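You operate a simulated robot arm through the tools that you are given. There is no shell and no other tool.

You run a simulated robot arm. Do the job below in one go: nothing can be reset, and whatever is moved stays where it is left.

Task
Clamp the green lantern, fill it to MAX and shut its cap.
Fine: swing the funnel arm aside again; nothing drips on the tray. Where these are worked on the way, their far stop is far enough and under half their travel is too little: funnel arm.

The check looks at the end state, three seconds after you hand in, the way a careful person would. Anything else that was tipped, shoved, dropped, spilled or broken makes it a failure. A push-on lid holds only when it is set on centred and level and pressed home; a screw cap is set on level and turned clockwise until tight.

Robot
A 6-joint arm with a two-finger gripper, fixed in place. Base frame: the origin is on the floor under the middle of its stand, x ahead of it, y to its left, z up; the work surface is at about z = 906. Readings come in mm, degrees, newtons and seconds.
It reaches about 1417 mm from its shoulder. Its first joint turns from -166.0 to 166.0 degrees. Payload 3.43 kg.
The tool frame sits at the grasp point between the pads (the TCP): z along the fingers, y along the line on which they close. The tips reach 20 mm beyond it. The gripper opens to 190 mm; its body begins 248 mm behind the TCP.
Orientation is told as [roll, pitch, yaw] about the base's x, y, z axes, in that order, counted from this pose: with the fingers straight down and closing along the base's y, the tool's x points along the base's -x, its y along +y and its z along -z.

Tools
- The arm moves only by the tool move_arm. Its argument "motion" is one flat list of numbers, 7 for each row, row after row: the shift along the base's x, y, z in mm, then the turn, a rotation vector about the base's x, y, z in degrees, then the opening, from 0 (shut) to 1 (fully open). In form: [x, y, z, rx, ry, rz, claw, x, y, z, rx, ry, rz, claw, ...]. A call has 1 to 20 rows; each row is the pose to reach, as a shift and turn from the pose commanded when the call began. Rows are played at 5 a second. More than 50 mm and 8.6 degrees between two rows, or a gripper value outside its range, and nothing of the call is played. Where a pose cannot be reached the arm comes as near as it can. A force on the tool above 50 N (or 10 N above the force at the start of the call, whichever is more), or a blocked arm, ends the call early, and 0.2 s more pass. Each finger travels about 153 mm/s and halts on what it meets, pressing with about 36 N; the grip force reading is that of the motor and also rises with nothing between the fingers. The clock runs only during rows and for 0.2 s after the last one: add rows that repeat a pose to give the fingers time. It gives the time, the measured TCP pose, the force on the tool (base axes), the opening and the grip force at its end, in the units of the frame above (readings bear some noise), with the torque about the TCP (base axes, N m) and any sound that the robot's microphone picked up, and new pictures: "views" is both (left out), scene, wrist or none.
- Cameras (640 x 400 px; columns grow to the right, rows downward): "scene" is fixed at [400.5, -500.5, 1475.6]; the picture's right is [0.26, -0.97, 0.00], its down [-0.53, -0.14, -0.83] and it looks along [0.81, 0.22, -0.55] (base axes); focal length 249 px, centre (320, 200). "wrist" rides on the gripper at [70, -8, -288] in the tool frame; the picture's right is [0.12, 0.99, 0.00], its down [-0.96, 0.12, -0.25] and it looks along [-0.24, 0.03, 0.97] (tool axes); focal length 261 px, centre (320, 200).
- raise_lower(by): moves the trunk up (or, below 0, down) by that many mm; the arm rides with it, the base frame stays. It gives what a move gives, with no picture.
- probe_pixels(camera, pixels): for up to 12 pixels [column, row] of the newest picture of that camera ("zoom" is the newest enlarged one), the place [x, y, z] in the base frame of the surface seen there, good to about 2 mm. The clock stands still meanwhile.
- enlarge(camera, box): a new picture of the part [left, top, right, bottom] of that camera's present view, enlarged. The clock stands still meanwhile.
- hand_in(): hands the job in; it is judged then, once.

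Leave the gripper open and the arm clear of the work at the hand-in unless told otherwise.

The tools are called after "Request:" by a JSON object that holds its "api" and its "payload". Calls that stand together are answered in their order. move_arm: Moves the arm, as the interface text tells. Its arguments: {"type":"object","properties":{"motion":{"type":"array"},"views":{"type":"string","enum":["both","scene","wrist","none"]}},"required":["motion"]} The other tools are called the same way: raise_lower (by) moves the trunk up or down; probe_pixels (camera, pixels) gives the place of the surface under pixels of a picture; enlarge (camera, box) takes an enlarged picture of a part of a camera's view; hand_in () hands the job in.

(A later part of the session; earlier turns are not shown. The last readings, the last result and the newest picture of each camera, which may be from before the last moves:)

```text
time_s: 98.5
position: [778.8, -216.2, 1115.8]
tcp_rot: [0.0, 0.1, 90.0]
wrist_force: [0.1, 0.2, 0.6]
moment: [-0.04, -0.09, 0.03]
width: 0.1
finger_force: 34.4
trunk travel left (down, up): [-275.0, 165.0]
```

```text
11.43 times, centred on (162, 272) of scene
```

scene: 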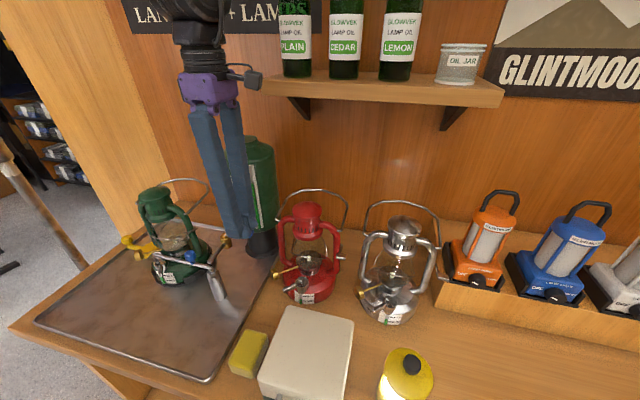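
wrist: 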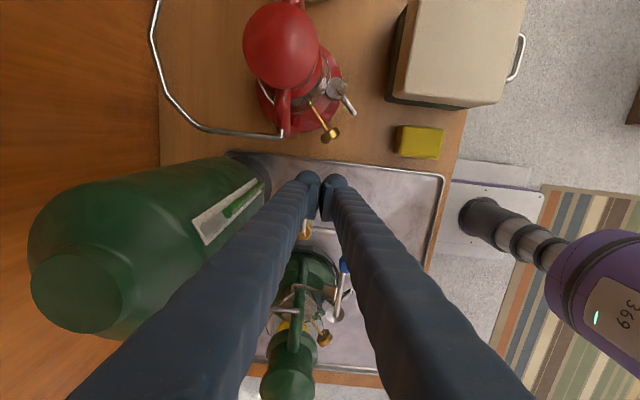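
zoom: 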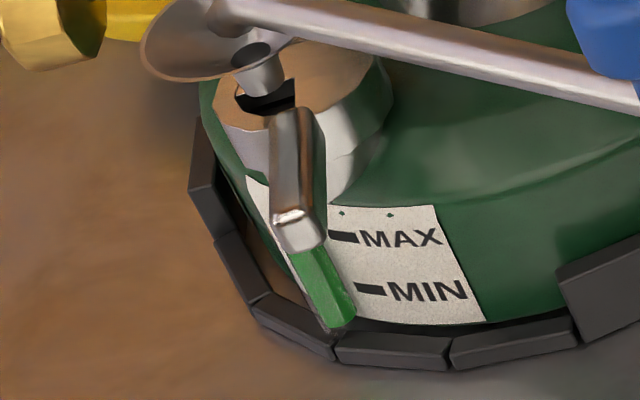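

The stream has stopped. I'll go back to the front-left viewpoint to read the level, which also lets any last drops fall into the lantern.

Request:
{"api": "move_arm", "payload": {"motion": [0, 0, 10, 0, 0, 0, 0, -30, 10, 20, 0, 0, -8, 0, -70, 20, 20, 0, 0, -16, 0, -110, 40, 20, 0, 0, -24, 0, -140, 75, 20, 0, 0, -32, 0, -150, 115, 20, 0, 0, -40, 0, -155, 160, 20, 0, 0, -48, 0, -155, 205, 20, 0, 0, -56, 0, -155, 250, 20, 0, 0, -64, 0, -155, 295, 10, 0, 0, -72, 0, -152, 330, -15, 0, 0, -80, 0, -150, 355, -50, 0, 0, -88, 0, -149, 375, -90, 0, 0, -90, 0, -149, 383, -130, 0, 0, -90, 0, -149, 383, -145, 0, 0, -90, 0], "views": "both"}}

Request:
{"api": "enlarge", "payload": {"camera": "wrist", "box": [186, 230, 220, 258]}}

Request:
{"api": "probe_pixels", "payload": {"camera": "zoom", "pixels": [[275, 195], [265, 190], [285, 195], [270, 200], [260, 198], [280, 188], [180, 215], [195, 216], [165, 213], [290, 205], [275, 185]]}}

```text
time_s: 101.7
position: [630.0, 167.1, 968.7]
tcp_rot: [0.1, 0.2, 0.0]
wrist_force: [0.4, 0.7, 0.2]
moment: [0.01, 0.0, 0.0]
width: 0.0
finger_force: 34.3
trunk travel left (down, up): [-275.0, 165.0]
```

scene: 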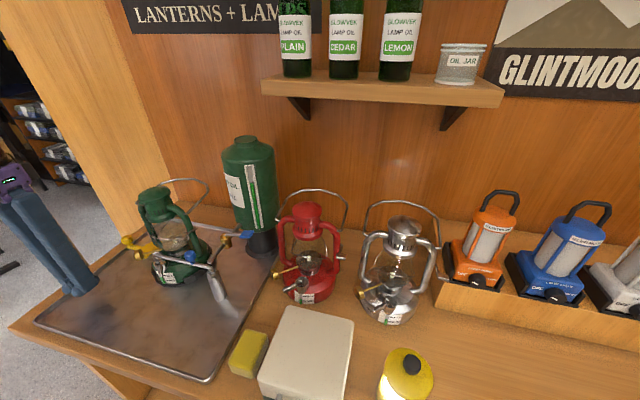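
wrist: 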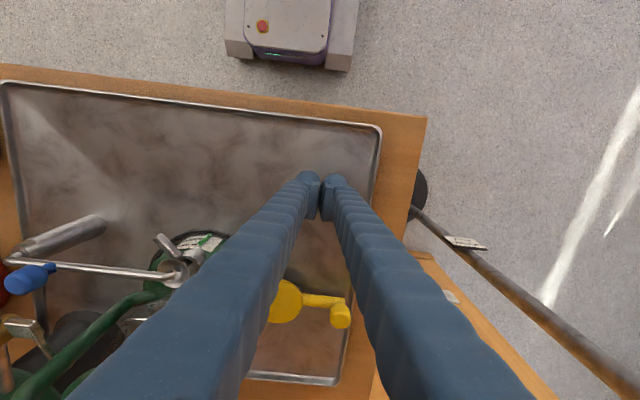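

```text
14.29 times, centred on (203, 244) of wrist
```

zoom: 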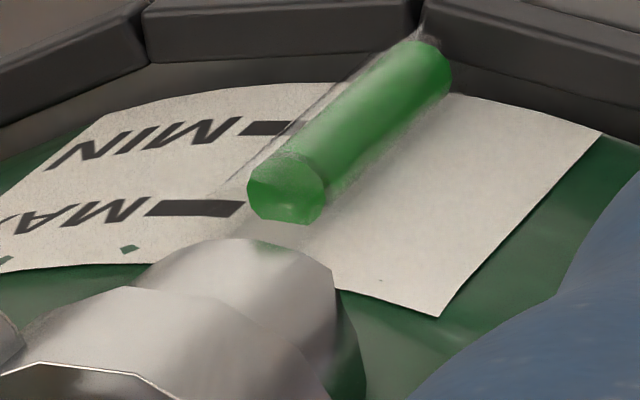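

```text
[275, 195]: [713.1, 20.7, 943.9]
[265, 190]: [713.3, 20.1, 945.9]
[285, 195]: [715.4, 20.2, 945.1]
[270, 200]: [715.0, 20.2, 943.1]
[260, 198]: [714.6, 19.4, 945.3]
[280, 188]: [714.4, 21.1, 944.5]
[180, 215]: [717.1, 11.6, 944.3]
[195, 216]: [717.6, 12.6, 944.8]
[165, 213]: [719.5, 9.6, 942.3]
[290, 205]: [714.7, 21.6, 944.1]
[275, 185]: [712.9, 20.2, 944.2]
```

The level reads about 944.5, which is right at MAX. I'll check the nozzle for hanging drops before swinging the arm aside.

Request:
{"api": "enlarge", "payload": {"camera": "scene", "box": [150, 254, 172, 272]}}

Request:
{"api": "enlarge", "payload": {"camera": "wrist", "box": [150, 240, 210, 290]}}

```text
16.00 times, centred on (161, 263) of scene
```

zoom: 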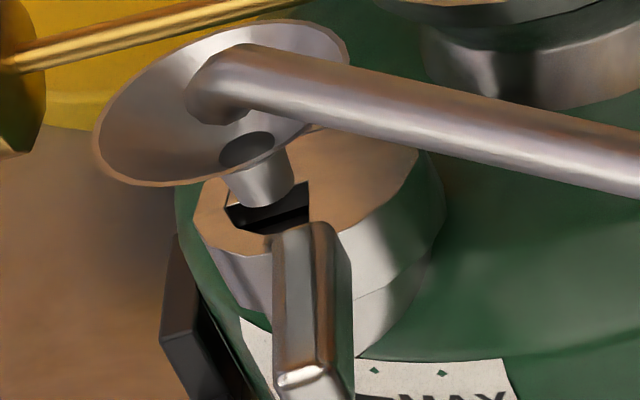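

```text
8.00 times, centred on (180, 265) of wrist
```

zoom: 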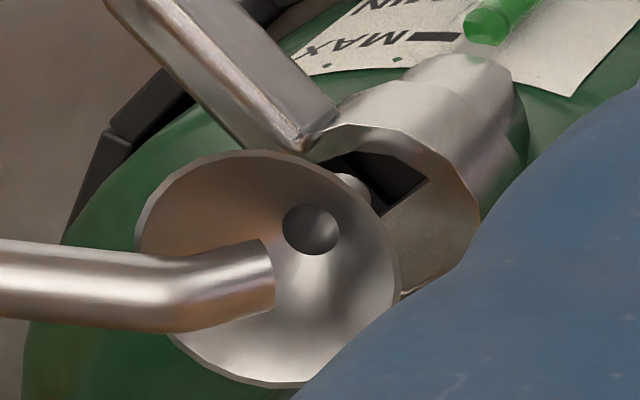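

The nozzle is clean and the hole is dark, with nothing hanging. Now I'll swing the funnel arm back. I'll come above the knob with yaw -90, set slightly towards the post (TCP y -110) so that the finger on the +x side fits between the spout (y -142) and the lantern plate (y -80).

Request:
{"api": "move_arm", "payload": {"motion": [0, -10, 40, 0, 0, 0, 0, -5, -25, 85, 0, 0, -8, 0, -8, -45, 125, 0, 0, -16, 0, -10, -80, 150, 0, 0, -24, 0, -10, -125, 162, 0, 0, -32, 0, -10, -170, 162, 0, 0, -40, 0, -8, -210, 162, 0, 0, -48, 0, 0, -245, 162, 0, 0, -56, 0, 20, -270, 162, 0, 0, -64, 0, 45, -277, 162, 0, 0, -72, 0, 70, -277.5, 162, 0, 0, -80, 0.08, 90.9, -277.5, 162, 0, 0, -88, 0.15, 90.9, -277.5, 162, 0, 0, -90, 0.15, 90.9, -277.5, 162, 0, 0, -90, 0.15], "views": "both"}}

Request:
{"api": "enlarge", "payload": {"camera": "wrist", "box": [250, 120, 400, 260]}}

```text
time_s: 104.7
position: [721.0, -110.1, 1131.6]
tcp_rot: [-0.1, 0.2, -90.0]
wrist_force: [-0.6, -1.0, 0.0]
moment: [-0.01, -0.03, 0.01]
width: 28.4
finger_force: 0.0
trunk travel left (down, up): [-275.0, 165.0]
```

scene: 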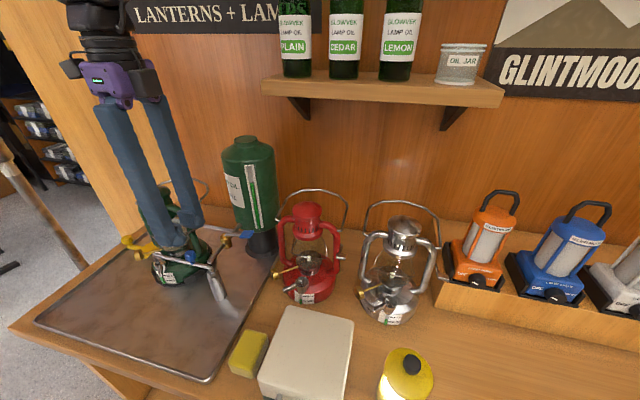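
wrist: 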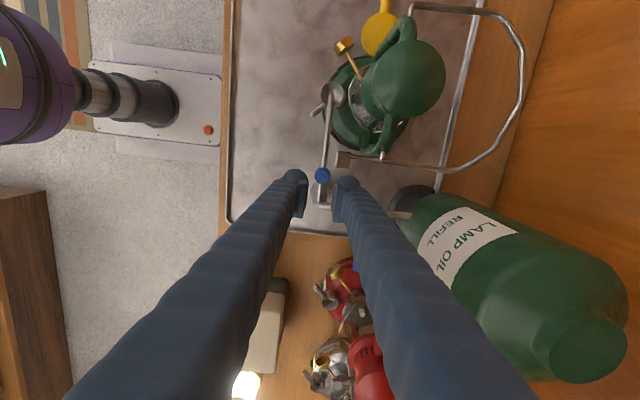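

```text
2.86 times, centred on (325, 190) of wrist
```

zoom: 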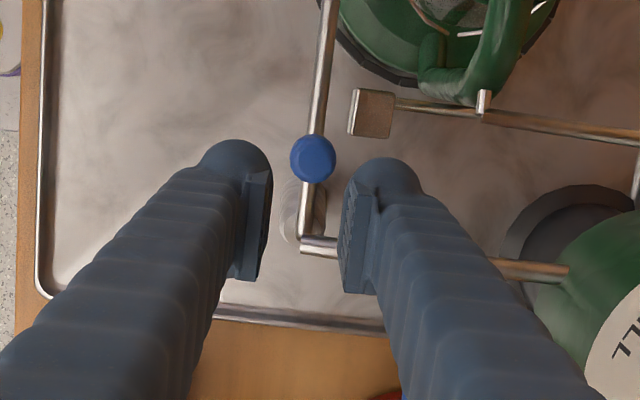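

I'll probe the knob, plate and spout edges from here before lowering the finger between them.

Request:
{"api": "probe_pixels", "payload": {"camera": "zoom", "pixels": [[313, 158], [300, 158], [326, 158], [313, 145], [313, 172], [352, 132], [350, 100], [385, 135], [310, 238], [335, 240], [510, 262], [320, 255]]}}

```text
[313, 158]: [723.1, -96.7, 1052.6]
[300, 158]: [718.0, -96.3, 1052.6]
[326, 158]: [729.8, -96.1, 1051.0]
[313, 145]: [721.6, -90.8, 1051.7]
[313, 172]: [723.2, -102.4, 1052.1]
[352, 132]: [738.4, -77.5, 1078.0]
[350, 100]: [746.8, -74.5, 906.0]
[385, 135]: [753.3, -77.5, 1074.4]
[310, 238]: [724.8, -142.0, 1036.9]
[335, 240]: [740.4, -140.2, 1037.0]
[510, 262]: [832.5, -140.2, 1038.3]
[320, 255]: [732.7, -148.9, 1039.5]
```

The gap from spout (y -139) to plate (y -79.5) is 59 mm and the finger is about 45 mm wide. With TCP y at -109 I have 5-9 mm on each side. I'll lower slowly to z 1043.

Request:
{"api": "move_arm", "payload": {"motion": [1, 1, -25, 0, 0, 0, 0.15, 1, 1, -45, 0, 0, 0, 0.15, 1, 1, -60, 0, 0, 0, 0.15, 1, 1, -75, 0, 0, 0, 0.15, 1, 1, -88, 0, 0, 0, 0.15], "views": "both"}}

Request:
{"api": "enlarge", "payload": {"camera": "wrist", "box": [250, 120, 400, 260]}}

Request:
{"api": "enlarge", "payload": {"camera": "scene", "box": [130, 200, 260, 310]}}

```text
time_s: 105.9
position: [722.0, -107.7, 1043.1]
tcp_rot: [-0.1, 0.1, -90.0]
wrist_force: [0.0, 0.4, -0.1]
moment: [0.02, 0.04, -0.01]
width: 28.5
finger_force: 0.0
trunk travel left (down, up): [-275.0, 165.0]
```

scene: 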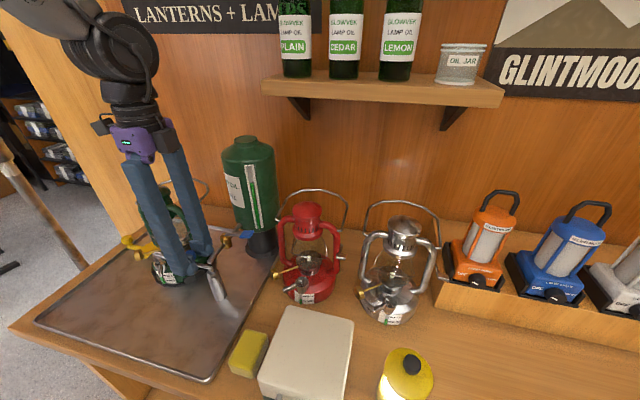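
wrist: 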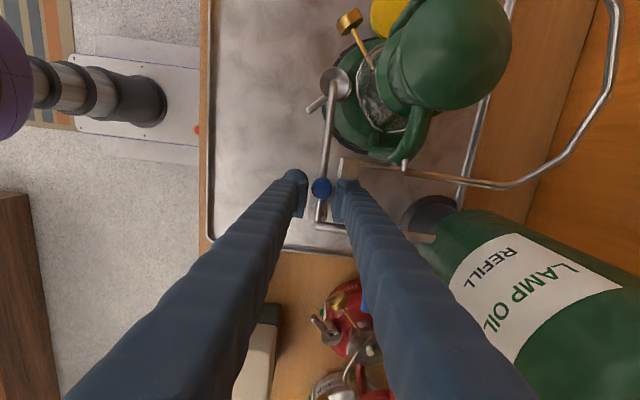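

```text
2.86 times, centred on (325, 190) of wrist
```

zoom: 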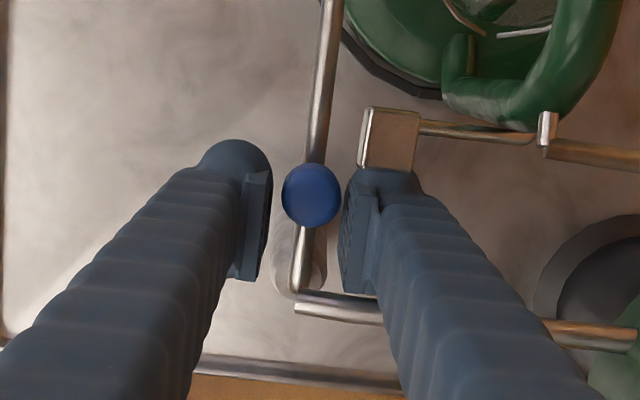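

```text
3.64 times, centred on (195, 255) of scene
```

zoom: 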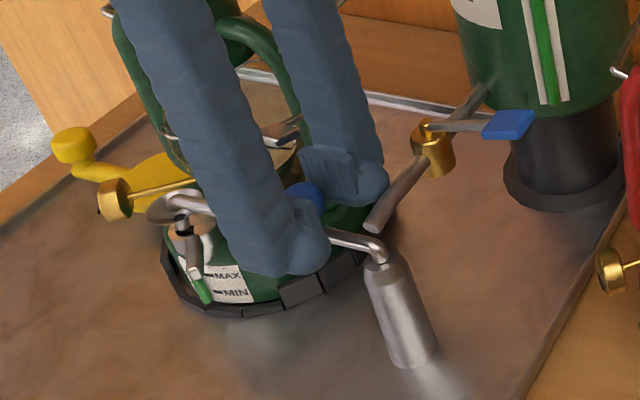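

There's no contact. I'll first push straight towards -x without turning, to draw the finger away from the plate, and then turn along with the arm.

Request:
{"api": "move_arm", "payload": {"motion": [-4, 0, 0, 0, 0, 0, 0.15, -8, -0.5, 0, 0, 0, 0, 0.15, -12, -1.2, 0, 0, 0, 0, 0.15, -16, -2, 0, 0, 0, 0, 0.15, -20, -3, 0, 0, 0, 0, 0.15, -22, -4, 0, 0, 0, 4, 0.15, -22, -4, 0, 0, 0, 10, 0.15, -22, -4, 0, 0, 0, 16, 0.15, -22, -4, 0, 0, 0, 22, 0.15, -22, -4, 0, 0, 0, 28, 0.15], "views": "both"}}

Request:
{"api": "enlarge", "payload": {"camera": "wrist", "box": [250, 60, 430, 260]}}

Request:
{"api": "enlarge", "payload": {"camera": "scene", "box": [130, 200, 260, 310]}}

```text
time_s: 108.1
position: [699.4, -110.8, 1044.6]
tcp_rot: [0.0, 0.0, -61.9]
wrist_force: [0.8, -0.3, 0.5]
moment: [-0.11, -0.06, -0.01]
width: 28.6
finger_force: 0.0
trunk travel left (down, up): [-275.0, 165.0]
```

scene: 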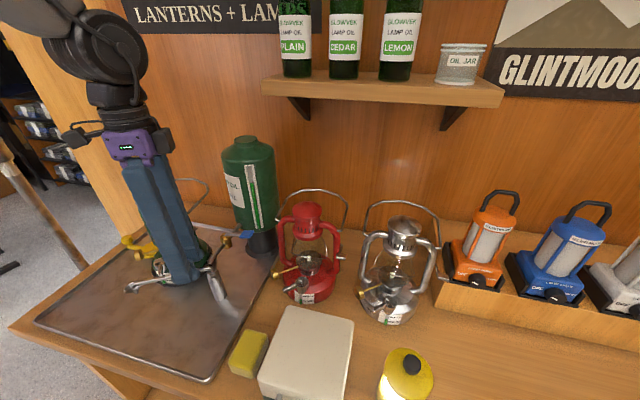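
wrist: 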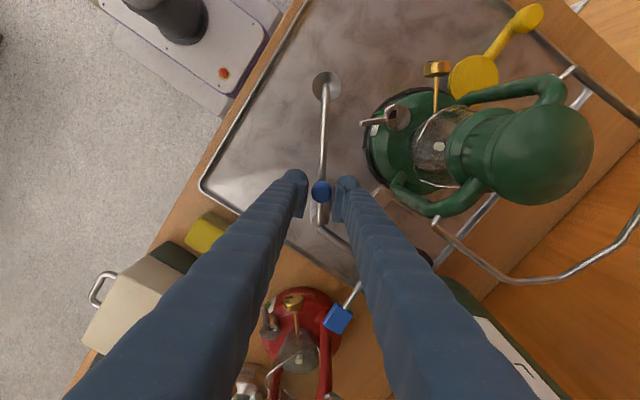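

```text
2.00 times, centred on (340, 160) of wrist
```

zoom: 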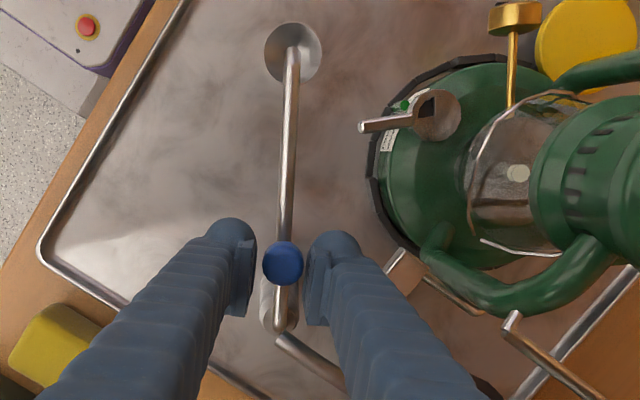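

```text
3.64 times, centred on (195, 255) of scene
```

zoom: 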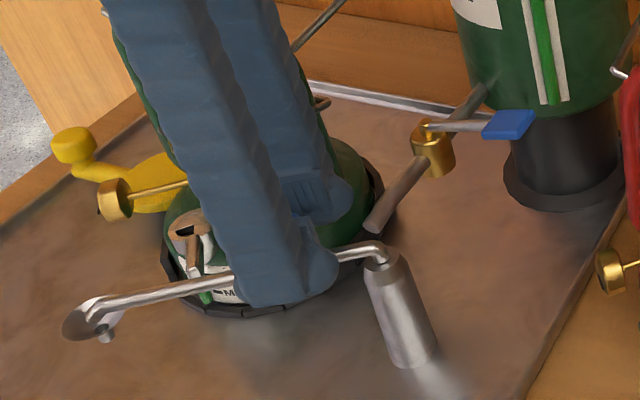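

The arm comes along, with no drops on the tray. I'll continue to about 171 degrees, back to its aside position.

Request:
{"api": "move_arm", "payload": {"motion": [-1.3, -1.3, 0, 0, 0, 2.5, 0.15, -2.6, -2.7, 0, 0, 0, 5, 0.15, -4.1, -3.8, 0, 0, 0, 7.5, 0.15, -5.5, -5, 0, 0, 0, 10, 0.15, -6.8, -6.2, 0, 0, 0, 12.5, 0.15, -8.1, -7.5, 0, 0, 0, 15, 0.15, -9.3, -8.9, 0, 0, 0, 17.5, 0.15, -10.5, -10.3, 0, 0, 0, 20, 0.15, -11.6, -11.7, 0, 0, 0, 22.5, 0.15, -12.7, -13.2, 0, 0, 0, 25, 0.15, -13.7, -14.7, 0, 0, 0, 27.5, 0.15, -14.6, -16.3, 0, 0, 0, 30, 0.15, -15.5, -17.9, 0, 0, 0, 32.5, 0.15, -16.3, -19.6, 0, 0, 0, 35, 0.15, -17, -21.3, 0, 0, 0, 37.5, 0.15, -17.6, -23, 0, 0, 0, 40, 0.15, -18.2, -24.7, 0, 0, 0, 42.5, 0.15, -18.7, -26.5, 0, 0, 0, 45, 0.15, -19.1, -28.3, 0, 0, 0, 47.5, 0.15, -19.4, -30.1, 0, 0, 0, 50, 0.15], "views": "both"}}

Request:
{"api": "enlarge", "payload": {"camera": "wrist", "box": [250, 60, 400, 240]}}

```text
time_s: 112.3
position: [679.8, -141.3, 1043.7]
tcp_rot: [0.1, 0.2, -12.0]
wrist_force: [1.0, 3.6, 1.0]
moment: [0.06, 0.04, -0.04]
width: 30.9
finger_force: 1.9
trunk travel left (down, up): [-275.0, 165.0]
```

scene: 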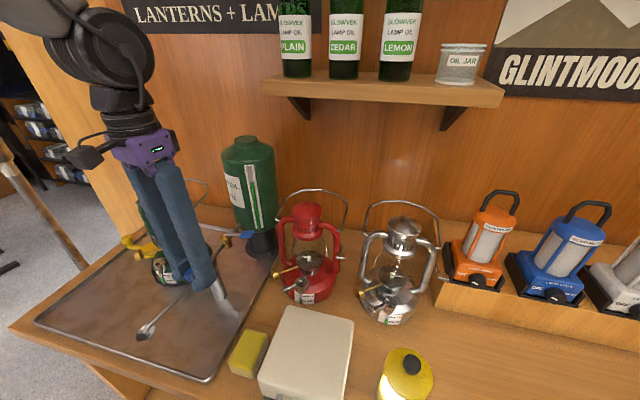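
wrist: 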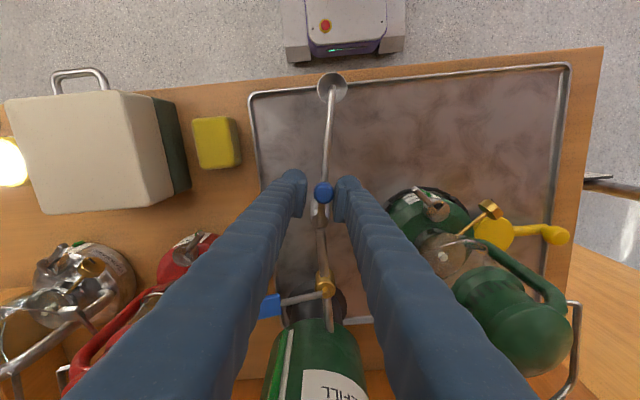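

```text
2.22 times, centred on (325, 150) of wrist
```

zoom: 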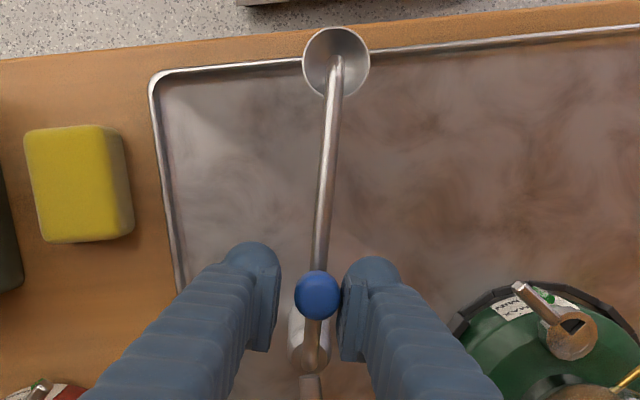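

The funnel arm is back at its aside stop (a 3.6 N touch), with its funnel at scene (146,332) as at the start. I'll release and rise, and probe the cap tab for closing.

Request:
{"api": "move_arm", "payload": {"motion": [0, 1.5, 0, 0, 0, 0, 0.2, 0, 1.5, 0, 0, 0, 0, 0.25, 0, 1.5, 40, 0, 0, 0, 0.25, 0, 1.5, 85, 0, 0, 0, 0.2, -15, 10, 110, 0, 0, 0, 0.1], "views": "both"}}

Request:
{"api": "enlarge", "payload": {"camera": "wrist", "box": [370, 150, 470, 240]}}

Request:
{"api": "enlarge", "payload": {"camera": "scene", "box": [120, 220, 240, 350]}}

```text
time_s: 113.5
position: [661.7, -131.6, 1152.3]
tcp_rot: [0.0, 0.1, -12.0]
wrist_force: [-0.1, 0.0, 0.1]
moment: [0.04, -0.08, 0.02]
width: 18.9
finger_force: 0.0
trunk travel left (down, up): [-275.0, 165.0]
```

scene: 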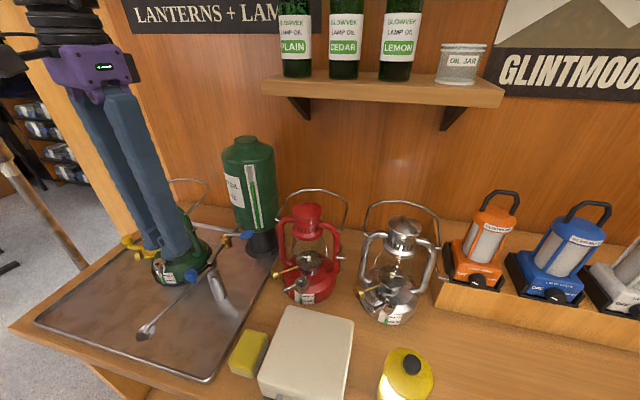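
wrist: 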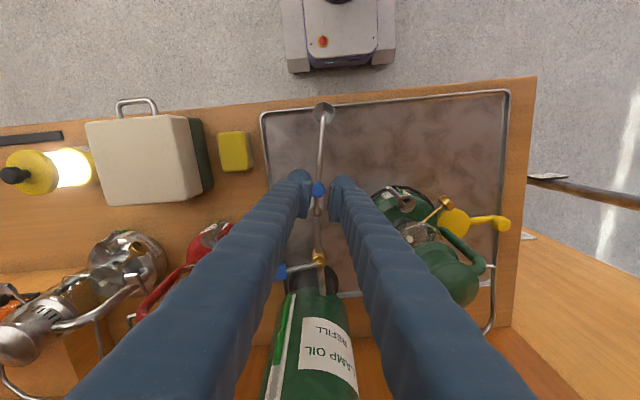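

```text
4.44 times, centred on (420, 195) of wrist
```

zoom: 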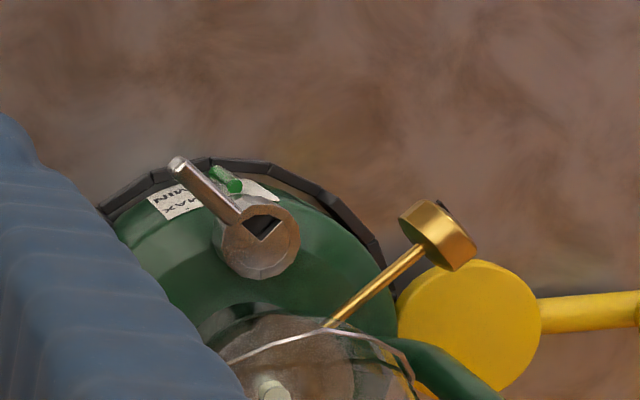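

```text
3.08 times, centred on (180, 285) of scene
```

zoom: 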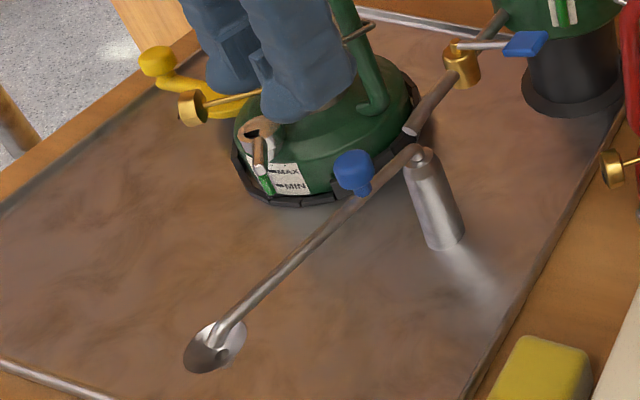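

The tray is clean and the arm is aside. I'll probe the tab and cap in the wrist zoom.

Request:
{"api": "enlarge", "payload": {"camera": "wrist", "box": [380, 170, 430, 220]}}

Request:
{"api": "probe_pixels", "payload": {"camera": "zoom", "pixels": [[205, 105], [225, 130], [250, 160], [280, 190], [330, 240], [340, 270], [305, 260], [380, 260], [340, 310], [335, 220], [120, 300], [200, 330]]}}

```text
8.00 times, centred on (405, 195) of wrist
```

zoom: 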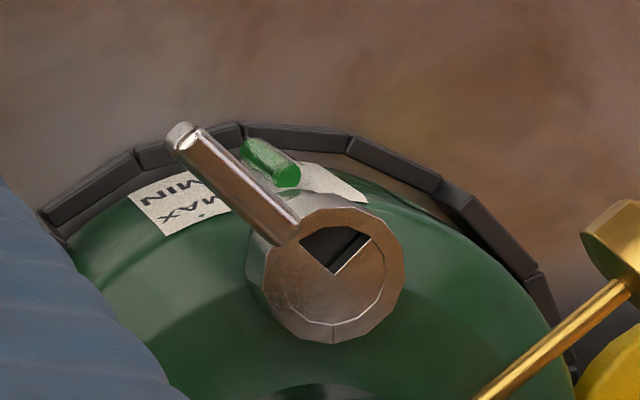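

```text
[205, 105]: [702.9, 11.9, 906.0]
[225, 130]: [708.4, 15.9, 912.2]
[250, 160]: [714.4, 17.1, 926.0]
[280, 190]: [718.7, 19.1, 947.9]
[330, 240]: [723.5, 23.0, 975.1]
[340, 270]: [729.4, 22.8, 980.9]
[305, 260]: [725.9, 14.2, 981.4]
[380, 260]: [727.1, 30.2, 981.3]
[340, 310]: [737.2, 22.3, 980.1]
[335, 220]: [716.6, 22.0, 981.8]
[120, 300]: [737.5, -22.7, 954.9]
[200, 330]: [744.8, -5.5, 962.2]
```

The tab is at 221.5 degrees and the cap centre is at (728,22). I'll turn the shut gripper to yaw 131 above (706,-40), behind the tab on its +x/-y side.

Request:
{"api": "move_arm", "payload": {"motion": [0, 5, 0, 0, 0, 8, 0, 0, 10, 0, 0, 0, 16, 0, 0, 16, 0, 0, 0, 24, 0, 2, 22, 0, 0, 0, 32, 0, 4, 28, 0, 0, 0, 40, 0, 6, 34, 0, 0, 0, 48, 0, 9, 40, 0, 0, 0, 56, 0, 12, 46, 0, 0, 0, 64, 0, 15, 52, 0, 0, 0, 72, 0, 18, 58, 0, 0, 0, 80, 0, 21, 64, 0, 0, 0, 88, 0, 25, 70, 0, 0, 0, 96, 0, 29, 76, 0, 0, 0, 104, 0, 33, 81, 0, 0, 0, 112, 0, 37, 86, 0, 0, 0, 120, 0, 41, 89, 0, 0, 0, 128, 0, 43, 91, 0, 0, 0, 136, 0, 44.3, 91.7, 0, 0, 0, 143.5, 0, 44.3, 91.7, -40, 0, 0, 143.5, 0, 44.3, 91.7, -60, 0, 0, 143.5, 0], "views": "both"}}

Request:
{"api": "enlarge", "payload": {"camera": "wrist", "box": [240, 130, 380, 250]}}

Request:
{"api": "enlarge", "payload": {"camera": "scene", "box": [110, 200, 230, 300]}}

```text
time_s: 117.7
position: [706.8, -41.0, 1092.8]
tcp_rot: [0.0, 0.1, 131.6]
wrist_force: [-0.3, 0.3, -0.7]
moment: [0.03, -0.01, -0.02]
width: 0.0
finger_force: 34.3
trunk travel left (down, up): [-275.0, 165.0]
```

scene: 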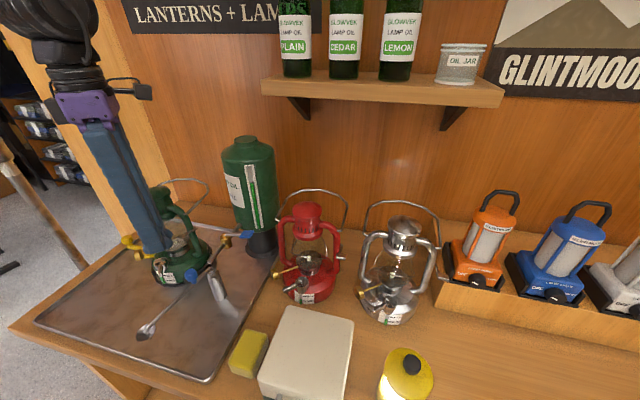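
wrist: 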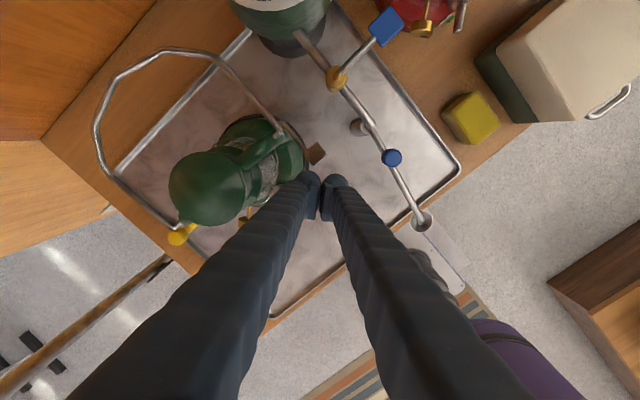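

```text
3.33 times, centred on (310, 190) of wrist
```

zoom: 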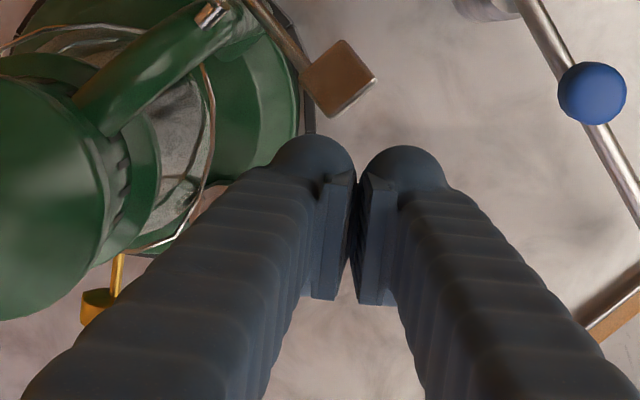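

```text
4.00 times, centred on (170, 250) of scene
```

zoom: 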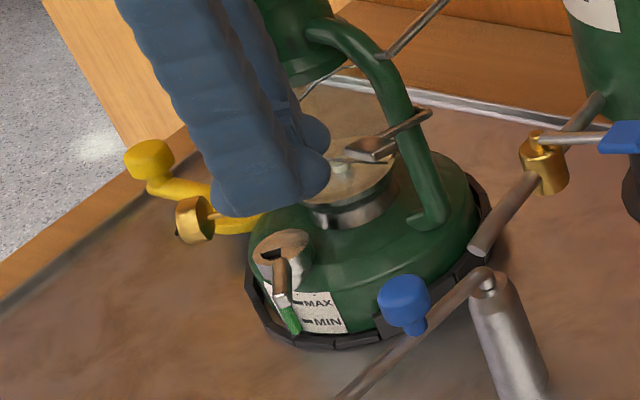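

There's room: the metal plate is about 9 mm off the finger's side. I'll lower to TCP z 988 (tips at 968, over the body shoulder) and check.

Request:
{"api": "move_arm", "payload": {"motion": [0, 0, -40, 0, 0, 0, 0, 0, 0, -75, 0, 0, 0, 0, 0, 0, -95, 0, 0, 0, 0, 0, 0, -104, 0, 0, 0, 0], "views": "both"}}

Request:
{"api": "enlarge", "payload": {"camera": "scene", "box": [120, 220, 220, 300]}}

Request:
{"api": "enlarge", "payload": {"camera": "wrist", "box": [240, 130, 380, 250]}}

```text
time_s: 118.7
position: [709.0, -39.9, 990.1]
tcp_rot: [0.1, 0.2, 131.6]
wrist_force: [0.2, 0.0, 0.1]
moment: [-0.02, 0.03, 0.0]
width: 0.1
finger_force: 34.4
trunk travel left (down, up): [-275.0, 165.0]
```

scene: 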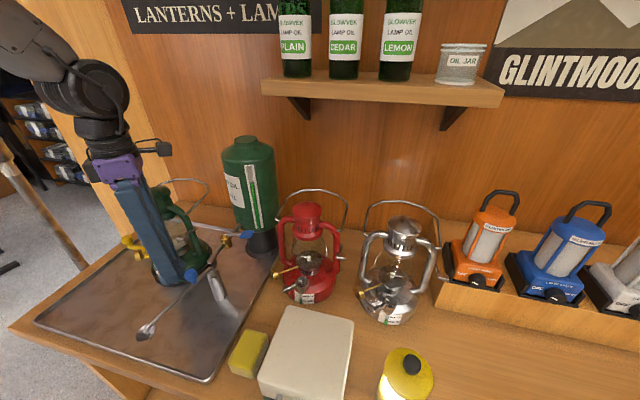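
wrist: 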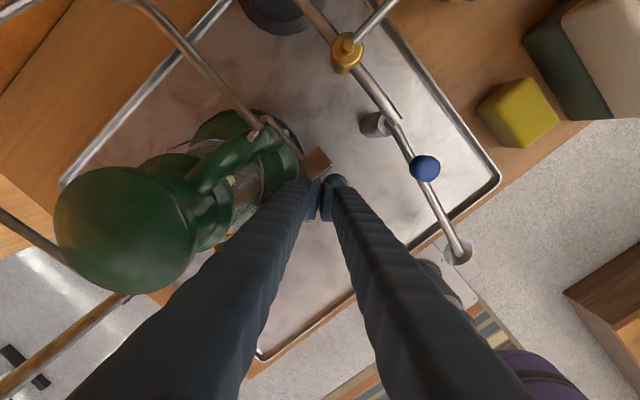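

```text
5.00 times, centred on (170, 260) of scene
```

zoom: 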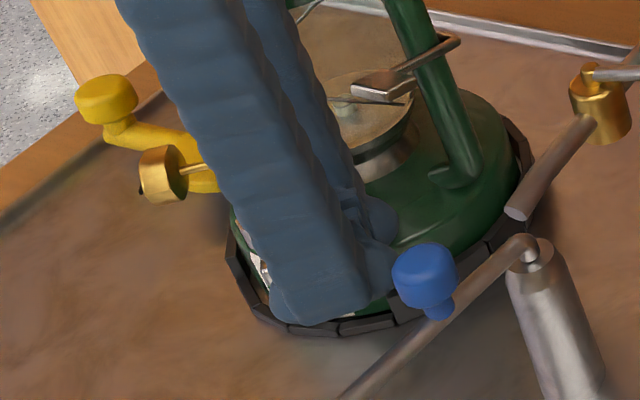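

```text
3.33 times, centred on (310, 190) of wrist
```

zoom: 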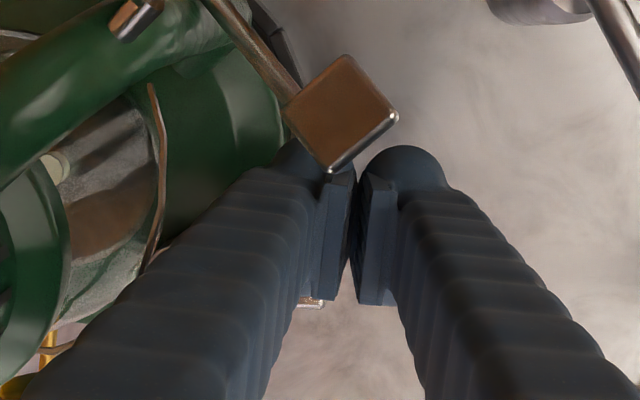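

No contact. I'll move in behind the tab and push it clockwise about the cap axis, 36 degrees first.

Request:
{"api": "move_arm", "payload": {"motion": [-2.3, 2.5, 0, 0, 0, 0, 0, -4.5, 5, 0, 0, 0, 0, 0, -9, 6.5, 0, 0, 0, -3.2, 0, -13.9, 8.3, 0, 0, 0, -6.5, 0, -17, 10.4, 0, 0, 0, -9.8, 0, -19.9, 12.5, 0, 0, 0, -13.2, 0, -22.7, 14.8, 0, 0, 0, -16.5, 0, -25.4, 17.4, 0, 0, 0, -19.8, 0, -27.9, 20, 0, 0, 0, -23.2, 0, -30.2, 22.8, 0, 0, 0, -26.5, 0, -32.5, 25.8, 0, 0, 0, -29.8, 0, -34.5, 28.8, 0, 0, 0, -33.2, 0, -36.3, 32, 0, 0, 0, -36.5, 0], "views": "both"}}

Request:
{"api": "enlarge", "payload": {"camera": "scene", "box": [120, 220, 220, 300]}}

Request:
{"api": "enlarge", "payload": {"camera": "wrist", "box": [240, 130, 380, 270]}}

```text
time_s: 121.5
position: [672.9, -8.2, 990.1]
tcp_rot: [-0.1, 0.1, 95.0]
wrist_force: [-0.5, -0.6, 0.2]
moment: [-0.01, -0.01, 0.04]
width: 0.0
finger_force: 34.0
trunk travel left (down, up): [-275.0, 165.0]
```

scene: 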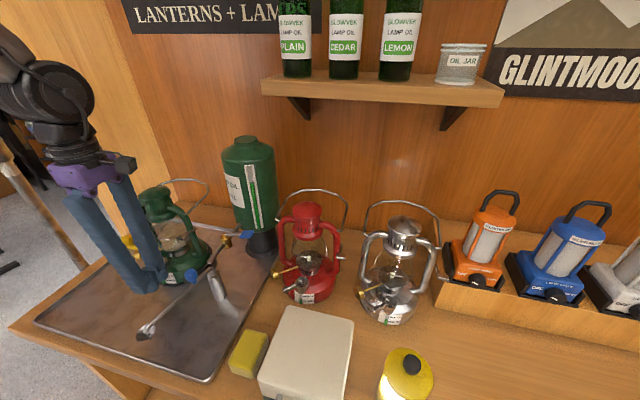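
wrist: 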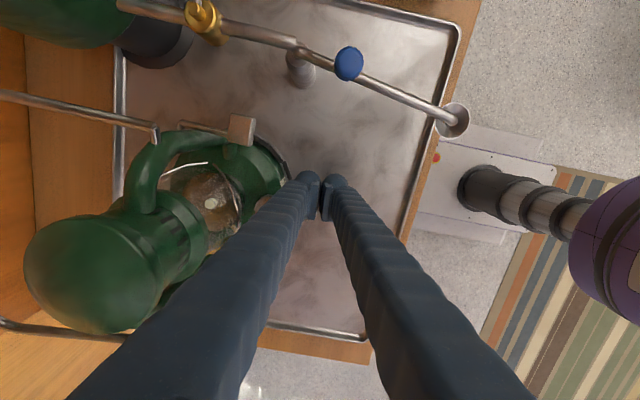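

```text
5.00 times, centred on (170, 260) of scene
```

zoom: 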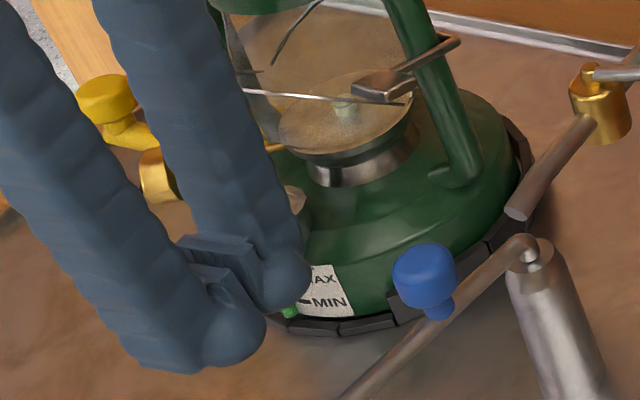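

```text
2.86 times, centred on (310, 200) of wrist
```

zoom: 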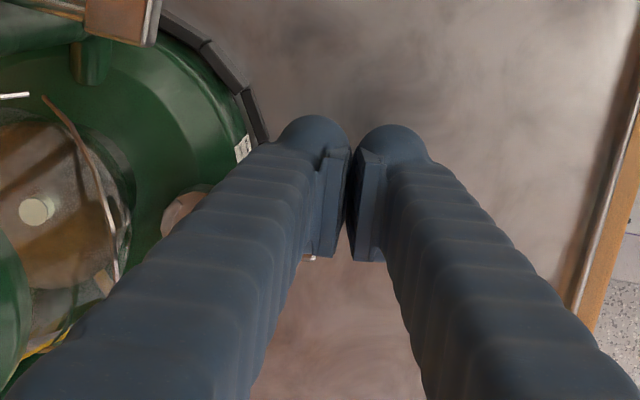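

It moves with almost no force, and the tab's end shows just behind the fingers at zoom (310,257). I'll continue clockwise another 45 degrees.

Request:
{"api": "move_arm", "payload": {"motion": [-1.3, 2.6, 0, 0, 0, -2.5, 0, -2.6, 5.2, 0, 0, 0, -5, 0, -3.6, 7.7, 0, 0, 0, -7.5, 0, -4.6, 10.3, 0, 0, 0, -10, 0, -5.4, 13, 0, 0, 0, -12.5, 0, -6.1, 15.6, 0, 0, 0, -15, 0, -6.6, 18.3, 0, 0, 0, -17.5, 0, -7.1, 20.9, 0, 0, 0, -20, 0, -7.4, 23.6, 0, 0, 0, -22.5, 0, -7.7, 26.4, 0, 0, 0, -25, 0, -7.8, 29.1, 0, 0, 0, -27.5, 0, -7.8, 31.9, 0, 0, 0, -30, 0, -7.6, 34.6, 0, 0, 0, -32.5, 0, -7.4, 37.4, 0, 0, 0, -35, 0, -7, 40.1, 0, 0, 0, -37.5, 0, -6.6, 42.8, 0, 0, 0, -40, 0, -5.9, 45.5, 0, 0, 0, -42.5, 0, -5.2, 48.1, 0, 0, 0, -45, 0], "views": "both"}}

Request:
{"api": "enlarge", "payload": {"camera": "wrist", "box": [220, 140, 380, 280]}}

Request:
{"api": "enlarge", "payload": {"camera": "scene", "box": [120, 220, 220, 300]}}

```text
time_s: 125.3
position: [668.5, 39.2, 990.0]
tcp_rot: [0.0, 0.3, 49.9]
wrist_force: [0.2, -0.3, 0.0]
moment: [-0.04, -0.01, 0.0]
width: 0.1
finger_force: 34.1
trunk travel left (down, up): [-275.0, 165.0]
```

scene: 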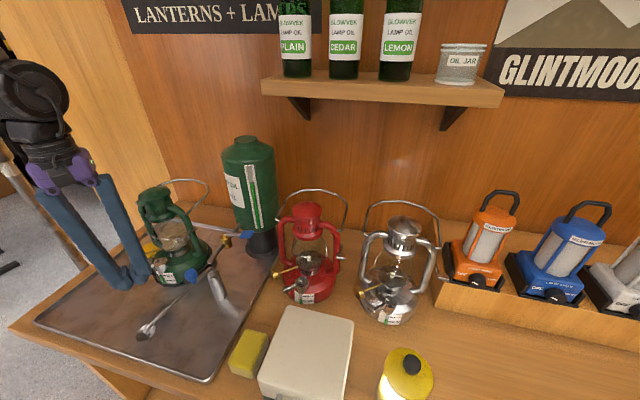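
wrist: 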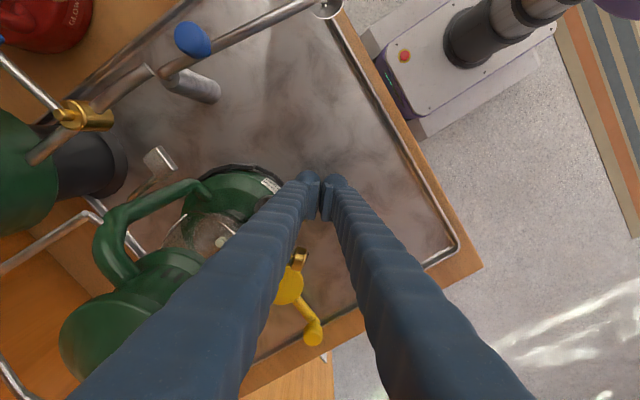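

```text
2.86 times, centred on (300, 210) of wrist
```

zoom: 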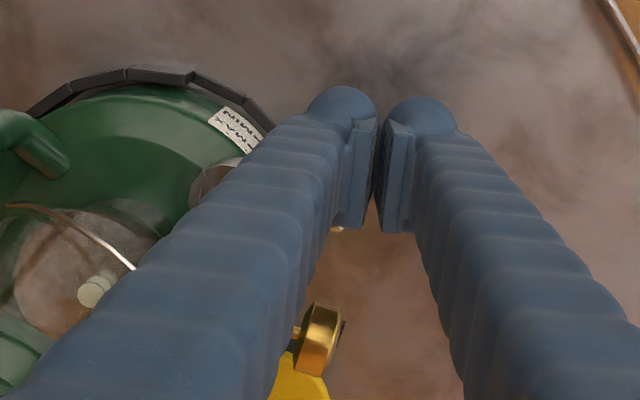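

```text
5.00 times, centred on (170, 260) of scene
```

zoom: 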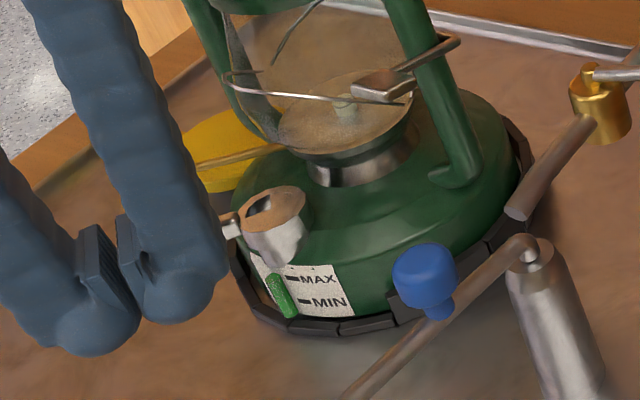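

The cap is almost shut and the gauge is in view again. I'll push the last degrees until it meets its stop.

Request:
{"api": "move_arm", "payload": {"motion": [0.8, 2.6, 0, 0, 0, -2.5, 0, 1.8, 5.2, 0, 0, 0, -5, 0, 2.4, 7, 0, 0, 0, -6.5, 0, 2.9, 8.2, 0, 0, 0, -7.5, 0], "views": "scene"}}

Request:
{"api": "enlarge", "payload": {"camera": "scene", "box": [145, 250, 180, 285]}}

```text
time_s: 126.3
position: [669.7, 46.3, 990.7]
tcp_rot: [0.1, 0.2, 42.4]
wrist_force: [-13.3, -24.7, 3.2]
moment: [-0.22, 0.03, -0.54]
width: 0.2
finger_force: 34.5
trunk travel left (down, up): [-275.0, 165.0]
```

scene: 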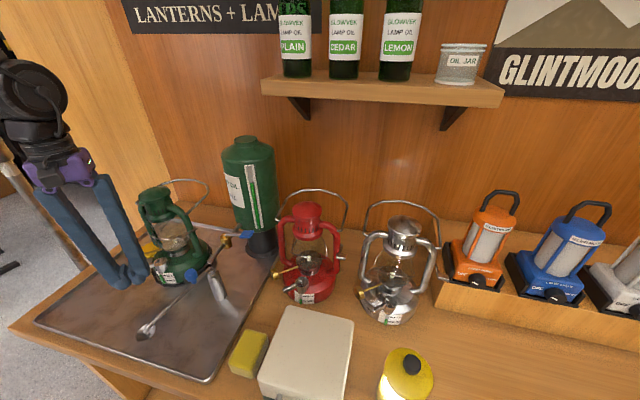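

```text
11.43 times, centred on (162, 268) of scene
```

zoom: 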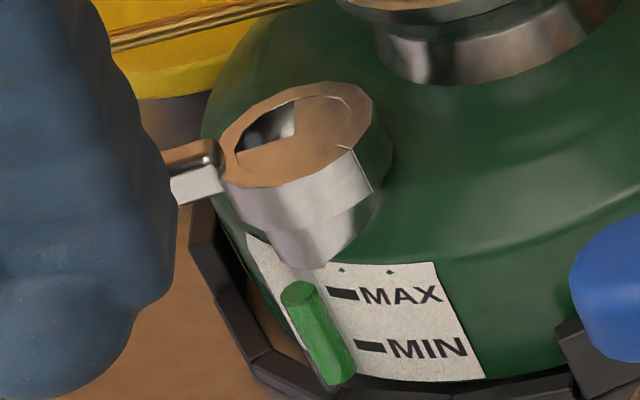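

The push meets the stop at 28 N: the cap is shut, its wedge again shows the bright floor, and the gauge's top is level with MAX. I'll back off straight away from the tab, rise and check everything.

Request:
{"api": "move_arm", "payload": {"motion": [-4, -5, 0, 0, 0, 0, 0, -12, -13, 0, 0, 0, 0, 0, -22, -23, 0, 0, 0, 0, 0, -30, -25, 40, 0, 0, 0, 0, -40, -25, 85, 0, 0, 0, 0, -60, -20, 130, 0, 0, 0, 0.1, -85, -10, 165, 0, 0, -5, 0.2, -110, 0, 185, 0, 0, -12, 0.3], "views": "both"}}

Request:
{"api": "enlarge", "payload": {"camera": "scene", "box": [145, 250, 180, 285]}}

Request:
{"api": "probe_pixels", "payload": {"camera": "zoom", "pixels": [[300, 293], [295, 288], [305, 290], [292, 295], [308, 298], [342, 294], [355, 295], [265, 130], [280, 120], [258, 140], [320, 120], [150, 215]]}}

Request:
{"api": "enlarge", "payload": {"camera": "scene", "box": [100, 190, 260, 350]}}

```text
time_s: 128.1
position: [561.9, 48.2, 1176.3]
tcp_rot: [0.1, 0.1, 30.4]
wrist_force: [-0.4, -1.0, -0.2]
moment: [-0.01, -0.08, -0.01]
width: 56.8
finger_force: 0.0
trunk travel left (down, up): [-275.0, 165.0]
```

scene: 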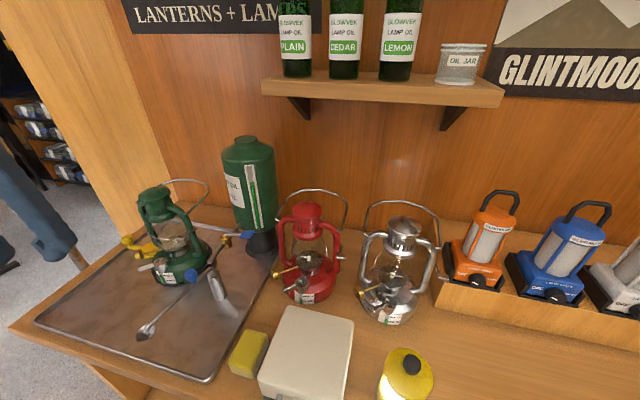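
wrist: 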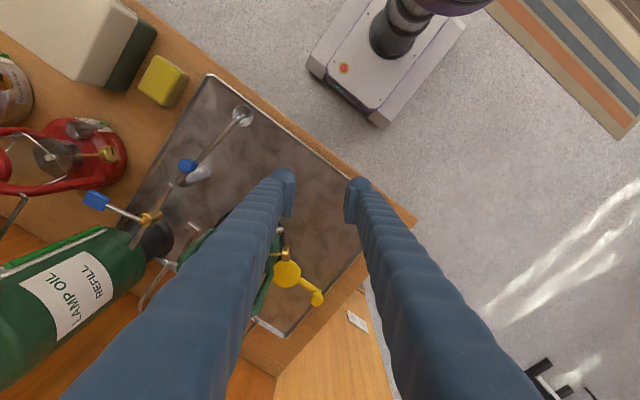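

```text
11.43 times, centred on (162, 268) of scene
```

zoom: 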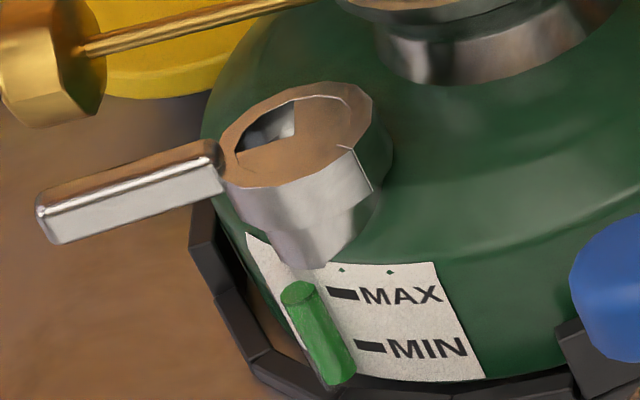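

```text
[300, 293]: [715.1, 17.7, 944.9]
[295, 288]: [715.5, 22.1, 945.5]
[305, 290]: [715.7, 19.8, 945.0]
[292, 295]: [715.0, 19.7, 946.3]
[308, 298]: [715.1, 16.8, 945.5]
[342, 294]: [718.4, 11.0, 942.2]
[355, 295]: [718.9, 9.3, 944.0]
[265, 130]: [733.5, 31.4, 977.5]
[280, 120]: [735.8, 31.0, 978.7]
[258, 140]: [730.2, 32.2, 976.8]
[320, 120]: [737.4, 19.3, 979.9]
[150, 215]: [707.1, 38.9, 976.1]
```

```text
2.50 times, centred on (180, 270) of scene
```

zoom: 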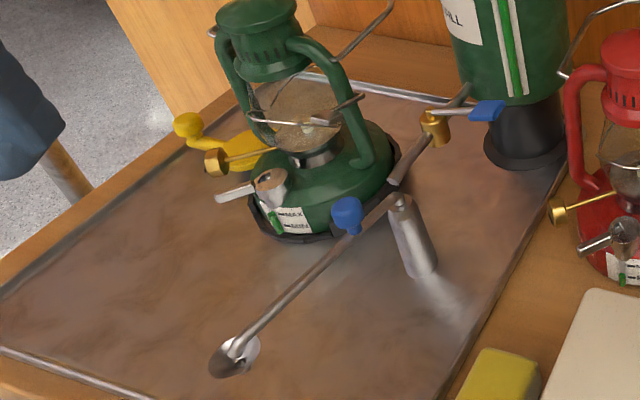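

The level reads about 945, right at MAX, with the tab back in its original place. I'll take one more look from above to confirm that the cap is fully shut and the clamp lever is in place.

Request:
{"api": "move_arm", "payload": {"motion": [20, -5, 0, 0, 0, -7.5, 0.4, 40, -12, -10, 0, 0, -15, 0.6, 60, -20, -25, 0, 0, -22.5, 0.8, 81, -28, -43, 0, 0, -30.4, 0.8, 81, -28, -43, 0, 0, -30.4, 0.8], "views": "wrist"}}

Request:
{"api": "enlarge", "payload": {"camera": "wrist", "box": [304, 204, 344, 234]}}

Request:
{"api": "enlarge", "payload": {"camera": "wrist", "box": [312, 214, 330, 230]}}

Request:
{"api": "enlarge", "payload": {"camera": "wrist", "box": [240, 170, 420, 320]}}

```text
time_s: 129.3
position: [641.8, 20.1, 1131.7]
tcp_rot: [0.0, 0.2, 0.0]
wrist_force: [-0.1, 0.4, 0.0]
moment: [0.02, -0.03, 0.01]
width: 151.8
finger_force: 0.0
trunk travel left (down, up): [-275.0, 165.0]
```

wrist: 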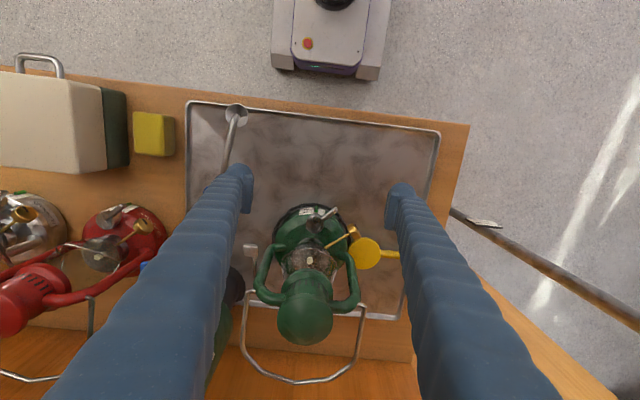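

```text
13.33 times, centred on (324, 219) of wrist
```

zoom: 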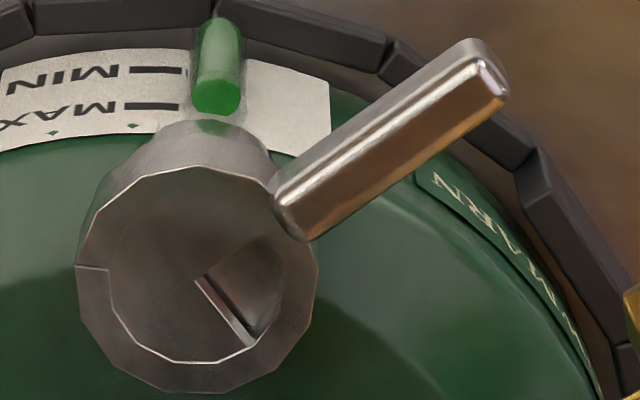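

```text
16.00 times, centred on (321, 222) of wrist
```

zoom: 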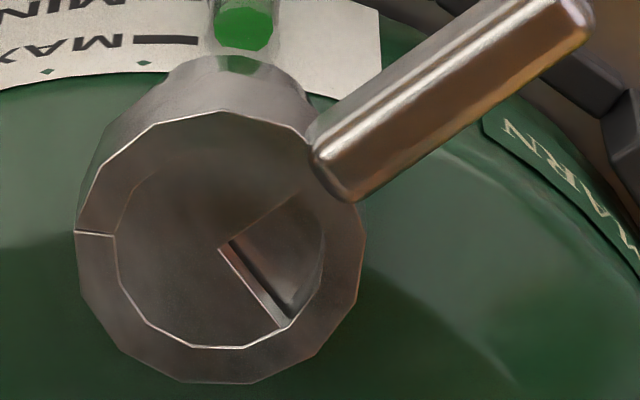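

```text
2.67 times, centred on (330, 245) of wrist
```

zoom: 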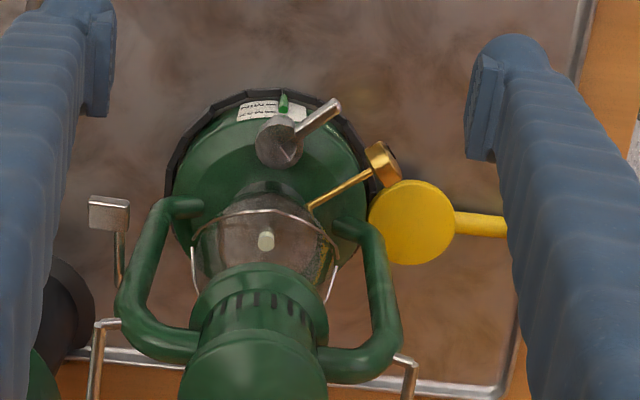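

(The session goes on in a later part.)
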